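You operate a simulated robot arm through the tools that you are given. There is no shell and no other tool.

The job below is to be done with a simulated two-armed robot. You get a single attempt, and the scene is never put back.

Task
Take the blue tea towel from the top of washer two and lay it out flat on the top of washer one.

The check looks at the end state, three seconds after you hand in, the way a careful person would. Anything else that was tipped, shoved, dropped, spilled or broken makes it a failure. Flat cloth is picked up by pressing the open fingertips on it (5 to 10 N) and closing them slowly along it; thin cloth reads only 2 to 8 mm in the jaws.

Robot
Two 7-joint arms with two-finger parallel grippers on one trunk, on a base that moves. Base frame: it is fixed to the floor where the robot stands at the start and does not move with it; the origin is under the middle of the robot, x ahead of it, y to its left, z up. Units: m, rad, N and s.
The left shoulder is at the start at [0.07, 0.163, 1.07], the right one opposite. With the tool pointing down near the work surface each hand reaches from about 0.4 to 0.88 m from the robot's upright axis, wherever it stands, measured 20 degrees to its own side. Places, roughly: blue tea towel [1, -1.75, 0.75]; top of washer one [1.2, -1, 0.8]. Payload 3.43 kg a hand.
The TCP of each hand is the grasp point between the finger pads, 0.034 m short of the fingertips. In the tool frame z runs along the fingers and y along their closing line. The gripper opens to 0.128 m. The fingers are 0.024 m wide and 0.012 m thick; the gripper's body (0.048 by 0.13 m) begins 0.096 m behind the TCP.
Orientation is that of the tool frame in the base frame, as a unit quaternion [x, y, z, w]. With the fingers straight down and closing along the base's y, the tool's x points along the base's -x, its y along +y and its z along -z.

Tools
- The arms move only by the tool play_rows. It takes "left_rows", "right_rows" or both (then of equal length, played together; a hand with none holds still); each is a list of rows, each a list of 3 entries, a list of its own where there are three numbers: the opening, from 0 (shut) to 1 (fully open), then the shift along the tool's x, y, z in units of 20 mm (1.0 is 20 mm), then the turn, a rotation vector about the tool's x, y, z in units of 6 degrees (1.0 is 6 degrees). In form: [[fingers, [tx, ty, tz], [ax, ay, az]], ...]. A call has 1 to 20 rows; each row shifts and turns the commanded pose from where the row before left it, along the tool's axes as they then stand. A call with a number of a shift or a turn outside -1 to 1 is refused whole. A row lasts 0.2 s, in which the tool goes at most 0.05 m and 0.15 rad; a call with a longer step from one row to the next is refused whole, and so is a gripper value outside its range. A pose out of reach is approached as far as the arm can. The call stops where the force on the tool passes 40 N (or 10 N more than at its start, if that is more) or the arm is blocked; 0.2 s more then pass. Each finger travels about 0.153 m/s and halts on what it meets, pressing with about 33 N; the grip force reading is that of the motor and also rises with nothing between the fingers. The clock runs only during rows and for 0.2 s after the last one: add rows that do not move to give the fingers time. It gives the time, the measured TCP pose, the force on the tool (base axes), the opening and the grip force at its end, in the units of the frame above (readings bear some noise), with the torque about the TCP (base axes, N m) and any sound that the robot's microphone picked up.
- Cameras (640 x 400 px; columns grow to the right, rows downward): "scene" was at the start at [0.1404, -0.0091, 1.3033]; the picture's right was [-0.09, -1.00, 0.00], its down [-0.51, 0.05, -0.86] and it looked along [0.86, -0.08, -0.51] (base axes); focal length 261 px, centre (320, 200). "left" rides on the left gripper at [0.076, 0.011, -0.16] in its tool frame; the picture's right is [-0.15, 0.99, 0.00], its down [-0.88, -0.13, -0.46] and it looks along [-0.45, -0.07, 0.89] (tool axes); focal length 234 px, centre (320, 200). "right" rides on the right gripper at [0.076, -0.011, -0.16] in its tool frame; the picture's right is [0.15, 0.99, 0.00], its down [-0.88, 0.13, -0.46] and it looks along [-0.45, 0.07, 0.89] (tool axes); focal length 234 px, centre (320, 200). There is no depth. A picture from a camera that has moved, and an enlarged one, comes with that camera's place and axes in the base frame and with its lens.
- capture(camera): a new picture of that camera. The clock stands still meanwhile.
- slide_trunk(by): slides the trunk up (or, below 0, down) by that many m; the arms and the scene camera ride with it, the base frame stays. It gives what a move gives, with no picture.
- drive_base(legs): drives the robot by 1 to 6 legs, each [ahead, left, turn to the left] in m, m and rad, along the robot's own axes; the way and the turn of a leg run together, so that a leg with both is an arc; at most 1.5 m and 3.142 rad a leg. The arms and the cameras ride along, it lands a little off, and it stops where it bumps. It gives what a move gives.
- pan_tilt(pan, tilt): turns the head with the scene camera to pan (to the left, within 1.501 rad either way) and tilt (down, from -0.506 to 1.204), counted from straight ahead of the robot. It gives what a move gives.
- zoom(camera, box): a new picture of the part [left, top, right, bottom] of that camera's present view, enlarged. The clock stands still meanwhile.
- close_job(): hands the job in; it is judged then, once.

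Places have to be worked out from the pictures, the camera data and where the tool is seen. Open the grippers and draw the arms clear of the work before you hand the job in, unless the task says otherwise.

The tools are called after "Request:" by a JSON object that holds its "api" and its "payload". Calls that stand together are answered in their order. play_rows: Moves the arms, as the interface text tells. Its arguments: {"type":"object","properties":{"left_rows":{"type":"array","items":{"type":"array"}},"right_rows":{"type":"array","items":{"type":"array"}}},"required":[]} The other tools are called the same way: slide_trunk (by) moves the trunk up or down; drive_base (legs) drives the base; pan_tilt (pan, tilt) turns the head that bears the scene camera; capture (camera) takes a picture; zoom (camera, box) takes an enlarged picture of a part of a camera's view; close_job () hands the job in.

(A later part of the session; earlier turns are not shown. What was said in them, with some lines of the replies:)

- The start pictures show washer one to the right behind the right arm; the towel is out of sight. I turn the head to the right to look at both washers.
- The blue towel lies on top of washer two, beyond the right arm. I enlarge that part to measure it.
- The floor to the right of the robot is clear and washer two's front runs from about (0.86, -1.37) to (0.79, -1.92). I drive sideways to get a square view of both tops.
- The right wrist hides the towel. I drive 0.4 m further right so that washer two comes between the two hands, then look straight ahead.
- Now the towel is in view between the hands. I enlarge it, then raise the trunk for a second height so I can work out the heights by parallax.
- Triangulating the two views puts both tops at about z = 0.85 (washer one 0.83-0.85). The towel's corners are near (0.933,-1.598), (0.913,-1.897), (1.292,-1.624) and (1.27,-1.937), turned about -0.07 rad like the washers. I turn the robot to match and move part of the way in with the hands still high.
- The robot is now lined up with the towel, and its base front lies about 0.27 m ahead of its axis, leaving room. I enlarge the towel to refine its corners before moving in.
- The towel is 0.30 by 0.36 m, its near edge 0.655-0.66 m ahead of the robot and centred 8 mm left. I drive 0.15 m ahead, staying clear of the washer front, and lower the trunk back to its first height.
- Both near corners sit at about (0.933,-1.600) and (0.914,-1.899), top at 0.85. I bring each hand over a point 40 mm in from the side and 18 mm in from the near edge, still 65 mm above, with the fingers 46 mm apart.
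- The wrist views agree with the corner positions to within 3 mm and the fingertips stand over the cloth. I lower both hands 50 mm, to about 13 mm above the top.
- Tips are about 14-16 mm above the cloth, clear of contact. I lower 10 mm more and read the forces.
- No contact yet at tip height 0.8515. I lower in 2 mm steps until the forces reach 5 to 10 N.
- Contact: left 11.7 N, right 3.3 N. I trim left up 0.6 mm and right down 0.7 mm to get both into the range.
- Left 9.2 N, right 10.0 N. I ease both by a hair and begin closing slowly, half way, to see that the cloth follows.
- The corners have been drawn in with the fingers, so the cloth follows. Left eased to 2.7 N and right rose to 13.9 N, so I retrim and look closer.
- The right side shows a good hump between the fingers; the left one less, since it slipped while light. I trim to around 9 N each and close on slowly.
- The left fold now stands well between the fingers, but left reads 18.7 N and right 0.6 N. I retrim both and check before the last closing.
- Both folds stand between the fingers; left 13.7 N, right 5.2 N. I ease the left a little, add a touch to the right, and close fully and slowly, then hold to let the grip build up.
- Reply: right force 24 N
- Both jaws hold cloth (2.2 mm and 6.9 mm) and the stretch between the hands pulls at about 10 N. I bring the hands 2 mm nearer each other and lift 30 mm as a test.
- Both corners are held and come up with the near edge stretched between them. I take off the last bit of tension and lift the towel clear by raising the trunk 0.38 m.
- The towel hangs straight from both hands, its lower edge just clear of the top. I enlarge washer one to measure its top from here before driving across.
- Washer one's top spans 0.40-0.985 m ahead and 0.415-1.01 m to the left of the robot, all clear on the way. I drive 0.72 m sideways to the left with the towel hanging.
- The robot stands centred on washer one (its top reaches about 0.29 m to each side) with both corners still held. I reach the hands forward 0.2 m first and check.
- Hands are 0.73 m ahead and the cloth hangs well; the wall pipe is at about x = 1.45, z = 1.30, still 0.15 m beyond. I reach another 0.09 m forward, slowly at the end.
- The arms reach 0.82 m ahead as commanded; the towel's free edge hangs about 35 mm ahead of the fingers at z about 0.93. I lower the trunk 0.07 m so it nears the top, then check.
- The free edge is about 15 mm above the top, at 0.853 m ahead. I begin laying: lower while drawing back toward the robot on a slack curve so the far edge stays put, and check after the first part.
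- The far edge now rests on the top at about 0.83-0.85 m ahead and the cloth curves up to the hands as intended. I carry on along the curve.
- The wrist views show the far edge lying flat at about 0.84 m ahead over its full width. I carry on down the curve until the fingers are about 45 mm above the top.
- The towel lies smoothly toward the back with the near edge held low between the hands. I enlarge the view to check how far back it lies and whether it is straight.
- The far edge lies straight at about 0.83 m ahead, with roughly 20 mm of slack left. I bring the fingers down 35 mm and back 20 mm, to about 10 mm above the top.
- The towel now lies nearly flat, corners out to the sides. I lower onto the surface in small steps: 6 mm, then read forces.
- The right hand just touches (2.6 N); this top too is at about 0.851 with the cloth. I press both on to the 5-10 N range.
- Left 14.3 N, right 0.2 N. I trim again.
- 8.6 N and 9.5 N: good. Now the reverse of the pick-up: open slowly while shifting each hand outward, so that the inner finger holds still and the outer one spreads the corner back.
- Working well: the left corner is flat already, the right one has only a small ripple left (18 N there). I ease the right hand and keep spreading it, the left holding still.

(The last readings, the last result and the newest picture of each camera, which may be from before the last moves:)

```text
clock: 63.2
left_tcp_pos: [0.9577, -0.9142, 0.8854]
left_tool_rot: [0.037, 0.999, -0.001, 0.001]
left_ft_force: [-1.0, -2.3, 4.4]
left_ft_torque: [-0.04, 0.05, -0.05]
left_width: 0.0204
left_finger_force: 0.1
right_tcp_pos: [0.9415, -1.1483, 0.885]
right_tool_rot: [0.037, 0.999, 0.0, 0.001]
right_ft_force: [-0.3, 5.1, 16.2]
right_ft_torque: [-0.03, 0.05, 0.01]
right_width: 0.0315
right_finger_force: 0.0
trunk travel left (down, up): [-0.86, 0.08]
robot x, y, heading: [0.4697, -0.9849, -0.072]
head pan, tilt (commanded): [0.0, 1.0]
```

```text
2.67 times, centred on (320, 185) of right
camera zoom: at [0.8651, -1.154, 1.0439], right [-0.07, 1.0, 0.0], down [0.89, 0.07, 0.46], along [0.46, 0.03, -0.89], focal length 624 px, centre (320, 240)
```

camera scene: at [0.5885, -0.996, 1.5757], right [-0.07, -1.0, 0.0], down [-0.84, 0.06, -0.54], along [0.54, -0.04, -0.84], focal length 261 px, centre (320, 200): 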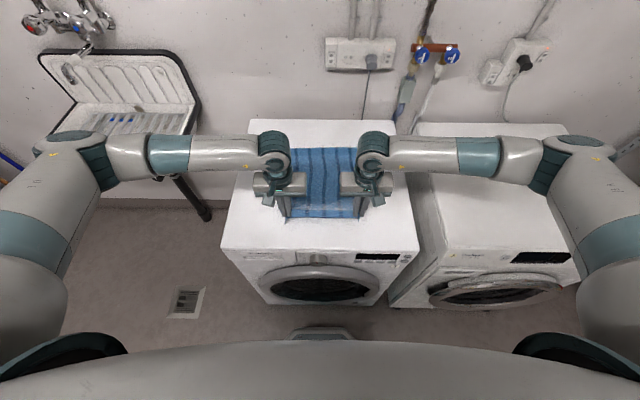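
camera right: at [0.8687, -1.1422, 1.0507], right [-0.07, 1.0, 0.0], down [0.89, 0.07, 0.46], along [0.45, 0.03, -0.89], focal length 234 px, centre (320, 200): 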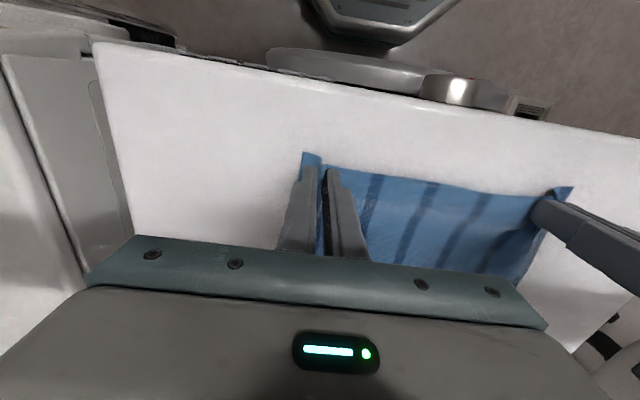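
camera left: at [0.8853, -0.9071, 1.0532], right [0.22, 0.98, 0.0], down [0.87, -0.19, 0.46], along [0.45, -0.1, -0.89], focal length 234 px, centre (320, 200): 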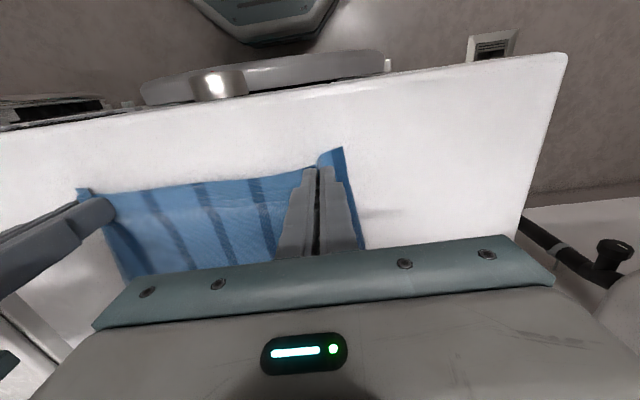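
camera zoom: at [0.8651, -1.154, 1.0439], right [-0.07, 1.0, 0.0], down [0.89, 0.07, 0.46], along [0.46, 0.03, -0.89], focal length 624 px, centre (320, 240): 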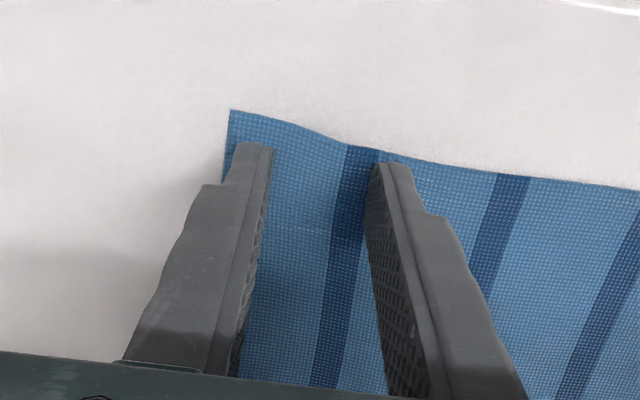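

Both corners are flat now. I lift both hands straight up, gently at first.

Request:
{"api": "play_rows", "payload": {"left_rows": [[0.16, [0, 0, -0.1], [0, 0, 0]], [0.16, [0, 0, -0.2], [0, 0, 0]], [0.16, [0, 0, -0.5], [0, 0, 0]], [0.16, [0, 0, -1], [0, 0, 0]], [0.16, [0, 0, -1], [0, 0, 0]], [0.16, [0, 0, -1], [0, 0, 0]], [0.16, [0, 0, -1], [0, 0, 0]], [0.16, [0, 0, -1], [0, 0, 0]], [0.16, [0, 0, -1], [0, 0, 0]]], "right_rows": [[0.25, [0, 0, -0.1], [0, 0, 0]], [0.25, [0, 0, -0.2], [0, 0, 0]], [0.25, [0, 0, -0.5], [0, 0, 0]], [0.25, [0, 0, -1], [0, 0, 0]], [0.25, [0, 0, -1], [0, 0, 0]], [0.25, [0, 0, -1], [0, 0, 0]], [0.25, [0, 0, -1], [0, 0, 0]], [0.25, [0, 0, -1], [0, 0, 0]], [0.25, [0, 0, -1], [0, 0, 0]]]}}

Request:
{"api": "capture", "payload": {"camera": "scene"}}

Request:
{"api": "capture", "payload": {"camera": "left"}}

Request:
{"api": "capture", "payload": {"camera": "right"}}

```text
clock: 65.2
left_tcp_pos: [0.9595, -0.9139, 1.0199]
left_tool_rot: [0.036, 0.999, 0.0, 0.0]
left_ft_force: [-0.2, 1.1, -0.9]
left_ft_torque: [-0.01, -0.02, 0.01]
left_width: 0.0205
left_finger_force: 0.1
right_tcp_pos: [0.9426, -1.1504, 1.0221]
right_tool_rot: [0.036, 0.999, 0.001, 0.0]
right_ft_force: [0.1, -0.2, 0.0]
right_ft_torque: [-0.01, -0.02, 0.0]
right_width: 0.0319
right_finger_force: 0.1
trunk travel left (down, up): [-0.86, 0.08]
robot x, y, heading: [0.4697, -0.9874, -0.072]
head pan, tilt (commanded): [0.0, 1.0]
```

```text
taken
camera scene: at [0.5881, -0.9959, 1.5756], right [-0.07, -1.0, 0.0], down [-0.84, 0.06, -0.54], along [0.54, -0.04, -0.84], focal length 261 px, centre (320, 200)
```

scene: 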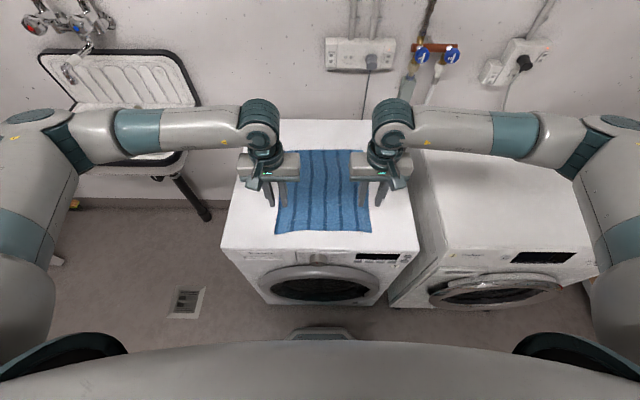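

```text
taken
camera left: at [0.8838, -0.8971, 1.1795], right [0.22, 0.98, 0.0], down [0.87, -0.19, 0.46], along [0.45, -0.1, -0.89], focal length 234 px, centre (320, 200)
```

left: 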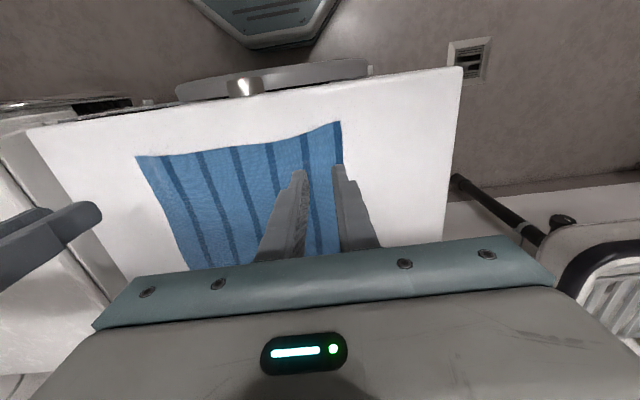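

```text
taken
camera right: at [0.8655, -1.1556, 1.18], right [-0.07, 1.0, 0.0], down [0.89, 0.07, 0.46], along [0.45, 0.03, -0.89], focal length 234 px, centre (320, 200)
```

right: 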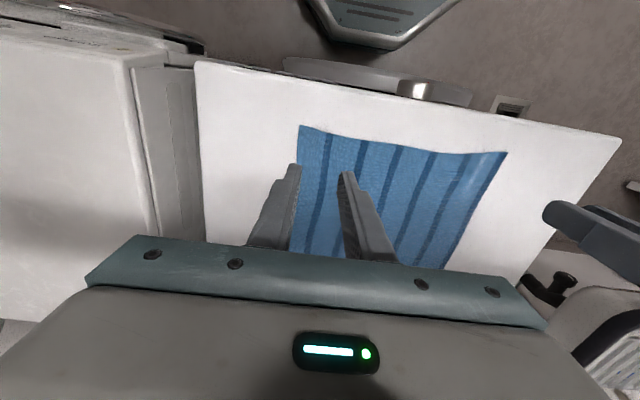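

The towel lies flat and is released. I open the grippers fully at height, then back the robot off 0.45 m over floor it has already crossed, to see the whole result.

Request:
{"api": "play_rows", "payload": {"left_rows": [[0.5, [0, 0, -0.5], [0, 0, 0]], [1, [0, 0, -0.5], [0, 0, 0]], [1, [0, 0, 0], [0, 0, 0]]], "right_rows": [[0.5, [0, 0, -0.5], [0, 0, 0]], [1, [0, 0, -0.5], [0, 0, 0]], [1, [0, 0, 0], [0, 0, 0]]]}}

Request:
{"api": "drive_base", "payload": {"legs": [[-0.45, 0, 0]]}}

Request:
{"api": "pan_tilt", "payload": {"pan": 0.0, "tilt": 0.75}}

Request:
{"api": "capture", "payload": {"camera": "scene"}}

```text
clock: 66.0
left_tcp_pos: [0.9599, -0.9151, 1.04]
left_tool_rot: [0.036, 0.999, 0.0, 0.0]
left_ft_force: [0.5, -0.6, -0.4]
left_ft_torque: [0.0, 0.02, -0.02]
left_width: 0.128
left_finger_force: 0.2
right_tcp_pos: [0.9422, -1.1506, 1.0408]
right_tool_rot: [0.036, 0.999, 0.001, 0.0]
right_ft_force: [0.2, -0.8, 0.2]
right_ft_torque: [0.01, 0.02, -0.03]
right_width: 0.128
right_finger_force: 0.0
trunk travel left (down, up): [-0.86, 0.08]
robot x, y, heading: [0.4674, -0.9881, -0.074]
head pan, tilt (commanded): [0.0, 1.0]
```

```text
clock: 68.7
left_tcp_pos: [0.5186, -0.8837, 1.0393]
left_tool_rot: [0.036, 0.999, 0.0, 0.0]
left_ft_force: [0.3, -0.4, 0.0]
left_ft_torque: [-0.02, 0.0, -0.01]
left_width: 0.1279
left_finger_force: 0.0
right_tcp_pos: [0.5008, -1.1162, 1.0406]
right_tool_rot: [0.036, 0.999, 0.0, 0.0]
right_ft_force: [-0.2, -1.3, 0.7]
right_ft_torque: [-0.02, 0.05, 0.05]
right_width: 0.128
right_finger_force: 0.1
trunk travel left (down, up): [-0.86, 0.08]
robot x, y, heading: [0.0285, -0.9562, -0.072]
head pan, tilt (commanded): [0.0, 1.0]
```

```text
clock: 69.4
left_tcp_pos: [0.5158, -0.883, 1.04]
left_tool_rot: [0.036, 0.999, 0.0, 0.0]
left_ft_force: [-0.3, -0.7, -0.1]
left_ft_torque: [0.0, -0.02, 0.03]
left_width: 0.128
left_finger_force: 0.0
right_tcp_pos: [0.5, -1.1172, 1.0411]
right_tool_rot: [0.037, 0.999, 0.001, 0.0]
right_ft_force: [-0.6, -0.3, 0.1]
right_ft_torque: [0.0, -0.02, -0.02]
right_width: 0.1278
right_finger_force: 0.1
trunk travel left (down, up): [-0.86, 0.08]
robot x, y, heading: [0.0284, -0.9556, -0.077]
head pan, tilt (commanded): [0.0, 0.75]
```

```text
taken
camera scene: at [0.1588, -0.9647, 1.5948], right [-0.07, -1.0, 0.0], down [-0.68, 0.05, -0.73], along [0.73, -0.05, -0.68], focal length 261 px, centre (320, 200)
```

scene: 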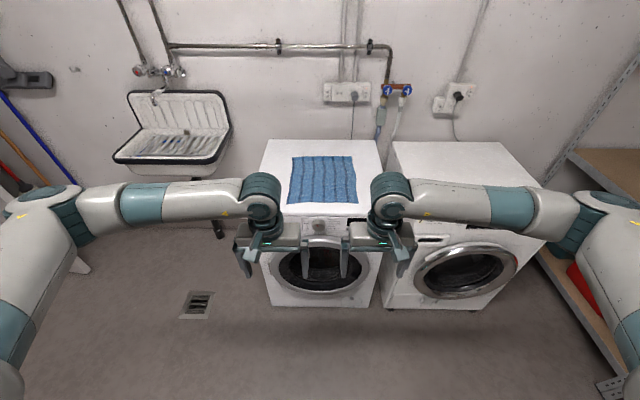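

The towel lies on washer one and everything else looks untouched. I enlarge it to check flatness and the corners.

Request:
{"api": "zoom", "payload": {"camera": "scene", "box": [250, 130, 400, 224]}}

Request:
{"api": "zoom", "payload": {"camera": "scene", "box": [280, 145, 370, 215]}}

```text
4.26 times, centred on (325, 177) of scene
camera zoom: at [0.1588, -0.9647, 1.5948], right [-0.07, -1.0, 0.0], down [-0.68, 0.05, -0.73], along [0.73, -0.05, -0.68], focal length 1110 px, centre (299, 298)
```

zoom: 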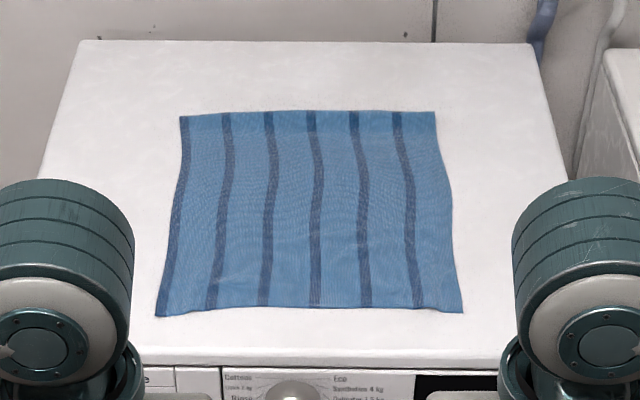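

```text
5.71 times, centred on (325, 180) of scene
camera zoom: at [0.1588, -0.9647, 1.5948], right [-0.07, -1.0, 0.0], down [-0.68, 0.05, -0.73], along [0.73, -0.05, -0.68], focal length 1490 px, centre (291, 314)
```

zoom: 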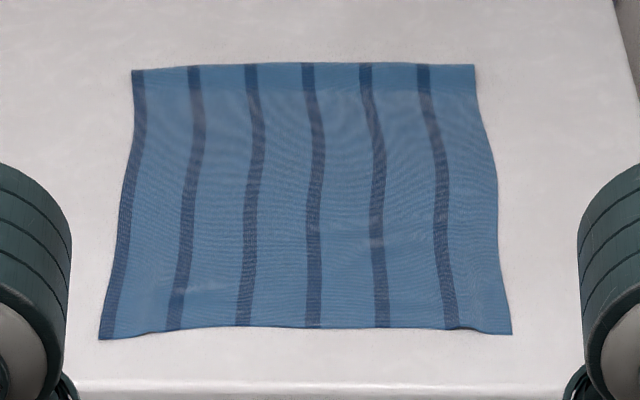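

The towel lies square, fully spread, with no folded corner, and measures about 0.35 by 0.30 m. To judge any leftover ripples I lower the trunk (the hands are well clear in front) and look across the top at a shallow angle.

Request:
{"api": "slide_trunk", "payload": {"by": -0.5}}

Request:
{"api": "pan_tilt", "payload": {"pan": 0.0, "tilt": 0.25}}

Request:
{"api": "capture", "payload": {"camera": "scene"}}

Request:
{"api": "zoom", "payload": {"camera": "scene", "box": [240, 160, 400, 260]}}

```text
refused: -0.5 is not a number from -0.4 to 0.4
```

```text
clock: 70.4
left_tcp_pos: [0.5171, -0.8823, 1.0401]
left_tool_rot: [0.035, 0.999, 0.0, 0.001]
left_ft_force: [0.0, 0.1, 0.3]
left_ft_torque: [-0.02, -0.03, -0.01]
left_width: 0.1281
left_finger_force: 0.1
right_tcp_pos: [0.5005, -1.1167, 1.0404]
right_tool_rot: [0.036, 0.999, -0.001, 0.001]
right_ft_force: [0.5, 0.4, 0.7]
right_ft_torque: [-0.01, -0.01, 0.0]
right_width: 0.1282
right_finger_force: 0.1
trunk travel left (down, up): [-0.86, 0.08]
robot x, y, heading: [0.0261, -0.9579, -0.075]
head pan, tilt (commanded): [0.0, 0.25]
```

```text
taken
camera scene: at [0.1702, -0.9656, 1.6397], right [-0.07, -1.0, 0.0], down [-0.25, 0.02, -0.97], along [0.97, -0.07, -0.25], focal length 261 px, centre (320, 200)
```

scene: 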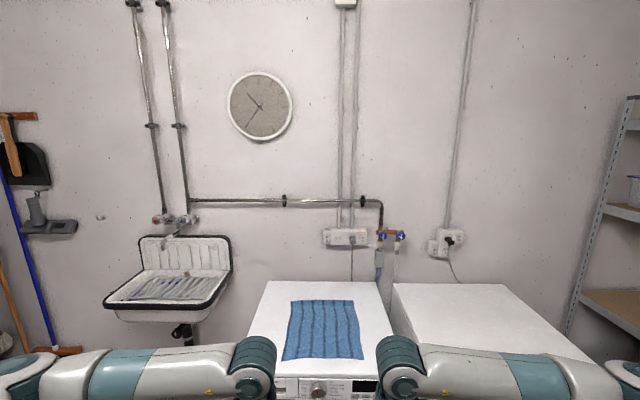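

```text
4.00 times, centred on (320, 210) of scene
camera zoom: at [0.1702, -0.9656, 1.6397], right [-0.07, -1.0, 0.0], down [-0.25, 0.02, -0.97], along [0.97, -0.07, -0.25], focal length 1043 px, centre (320, 160)
```

zoom: 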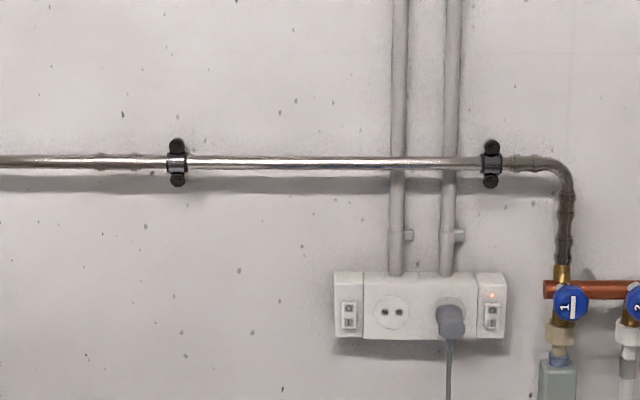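

The trunk move was over the limit of 0.4 m per call, so I lower it 0.38 m and look across the top with a matching tilt.

Request:
{"api": "slide_trunk", "payload": {"by": -0.38}}

Request:
{"api": "slide_trunk", "payload": {"by": -0.2}}

Request:
{"api": "capture", "payload": {"camera": "scene"}}

```text
clock: 74.0
left_tcp_pos: [0.5166, -0.8834, 0.6609]
left_tool_rot: [0.036, 0.999, 0.0, 0.0]
left_ft_force: [-0.4, -0.7, 0.1]
left_ft_torque: [-0.02, -0.01, 0.0]
left_width: 0.128
left_finger_force: 0.0
right_tcp_pos: [0.5002, -1.1172, 0.6609]
right_tool_rot: [0.037, 0.999, 0.001, -0.001]
right_ft_force: [-0.9, 0.5, -0.1]
right_ft_torque: [0.04, 0.02, -0.01]
right_width: 0.1282
right_finger_force: 0.1
trunk travel left (down, up): [-0.48, 0.46]
robot x, y, heading: [0.027, -0.9495, -0.069]
head pan, tilt (commanded): [0.0, 0.25]
```

```text
clock: 76.2
left_tcp_pos: [0.5169, -0.8822, 0.4601]
left_tool_rot: [0.035, 0.999, -0.001, 0.0]
left_ft_force: [-0.5, 0.6, -0.2]
left_ft_torque: [-0.01, 0.02, -0.02]
left_width: 0.1282
left_finger_force: 0.0
right_tcp_pos: [0.5005, -1.1179, 0.4619]
right_tool_rot: [0.037, 0.999, 0.001, 0.0]
right_ft_force: [-0.5, 0.0, -0.5]
right_ft_torque: [0.01, -0.01, -0.01]
right_width: 0.1282
right_finger_force: 0.1
trunk travel left (down, up): [-0.28, 0.66]
robot x, y, heading: [0.0252, -0.9568, -0.071]
head pan, tilt (commanded): [0.0, 0.25]
```

```text
taken
camera scene: at [0.1697, -0.9655, 1.0599], right [-0.07, -1.0, 0.0], down [-0.25, 0.02, -0.97], along [0.97, -0.07, -0.25], focal length 261 px, centre (320, 200)
```

scene: 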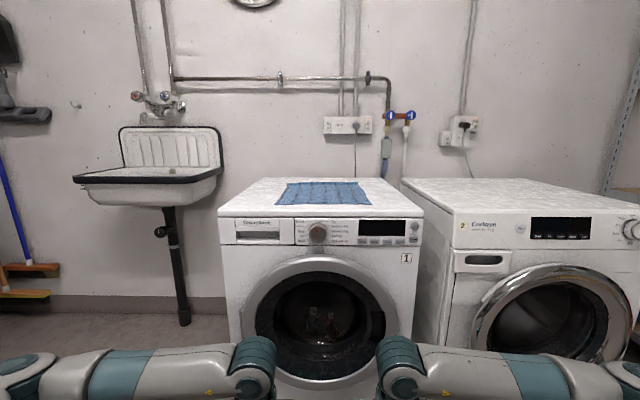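

Request:
{"api": "zoom", "payload": {"camera": "scene", "box": [260, 165, 388, 245]}}

```text
5.00 times, centred on (324, 205) of scene
camera zoom: at [0.1697, -0.9655, 1.0599], right [-0.07, -1.0, 0.0], down [-0.25, 0.02, -0.97], along [0.97, -0.07, -0.25], focal length 1304 px, centre (300, 175)
```

zoom: 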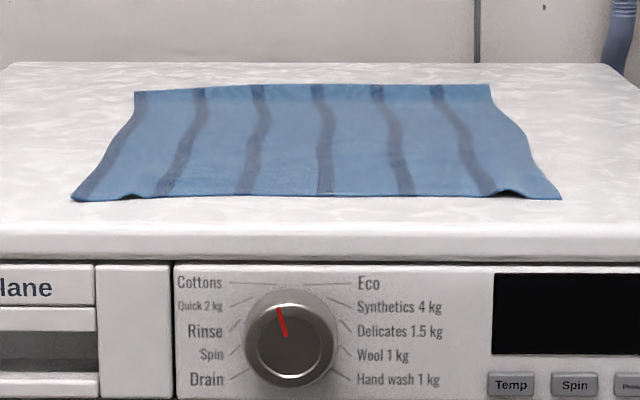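

From the low angle the towel lies flat on washer one, all four corners down and nothing folded under. Washer two is bare, the other things in view are undisturbed, and the open grippers are about 0.3 m in front of the washers. I hand the job in.

Request:
{"api": "close_job", "payload": {}}

```text
The job is handed in.
```

The blue tea towel is now lying flat on top of washer one. All four corners are down, nothing is folded under, and it is fully inside the edges of the top. I have handed the job in but have not seen the check's result.

- **Flatness:** after release I looked at it from above and from a low angle. It is spread to about 0.35 by 0.30 m, compared with about 0.36 by 0.30 m when I first measured it. The stripes wave a little, as they did at the start, and there is a very small ripple at the right corner nearest the robot.
- **Surroundings:** washer two is bare. Nothing else in the final camera views looks moved or knocked, and no bump or sound was reported.
- **Robot:** both grippers are fully open, about 0.3 m in front of the washers.
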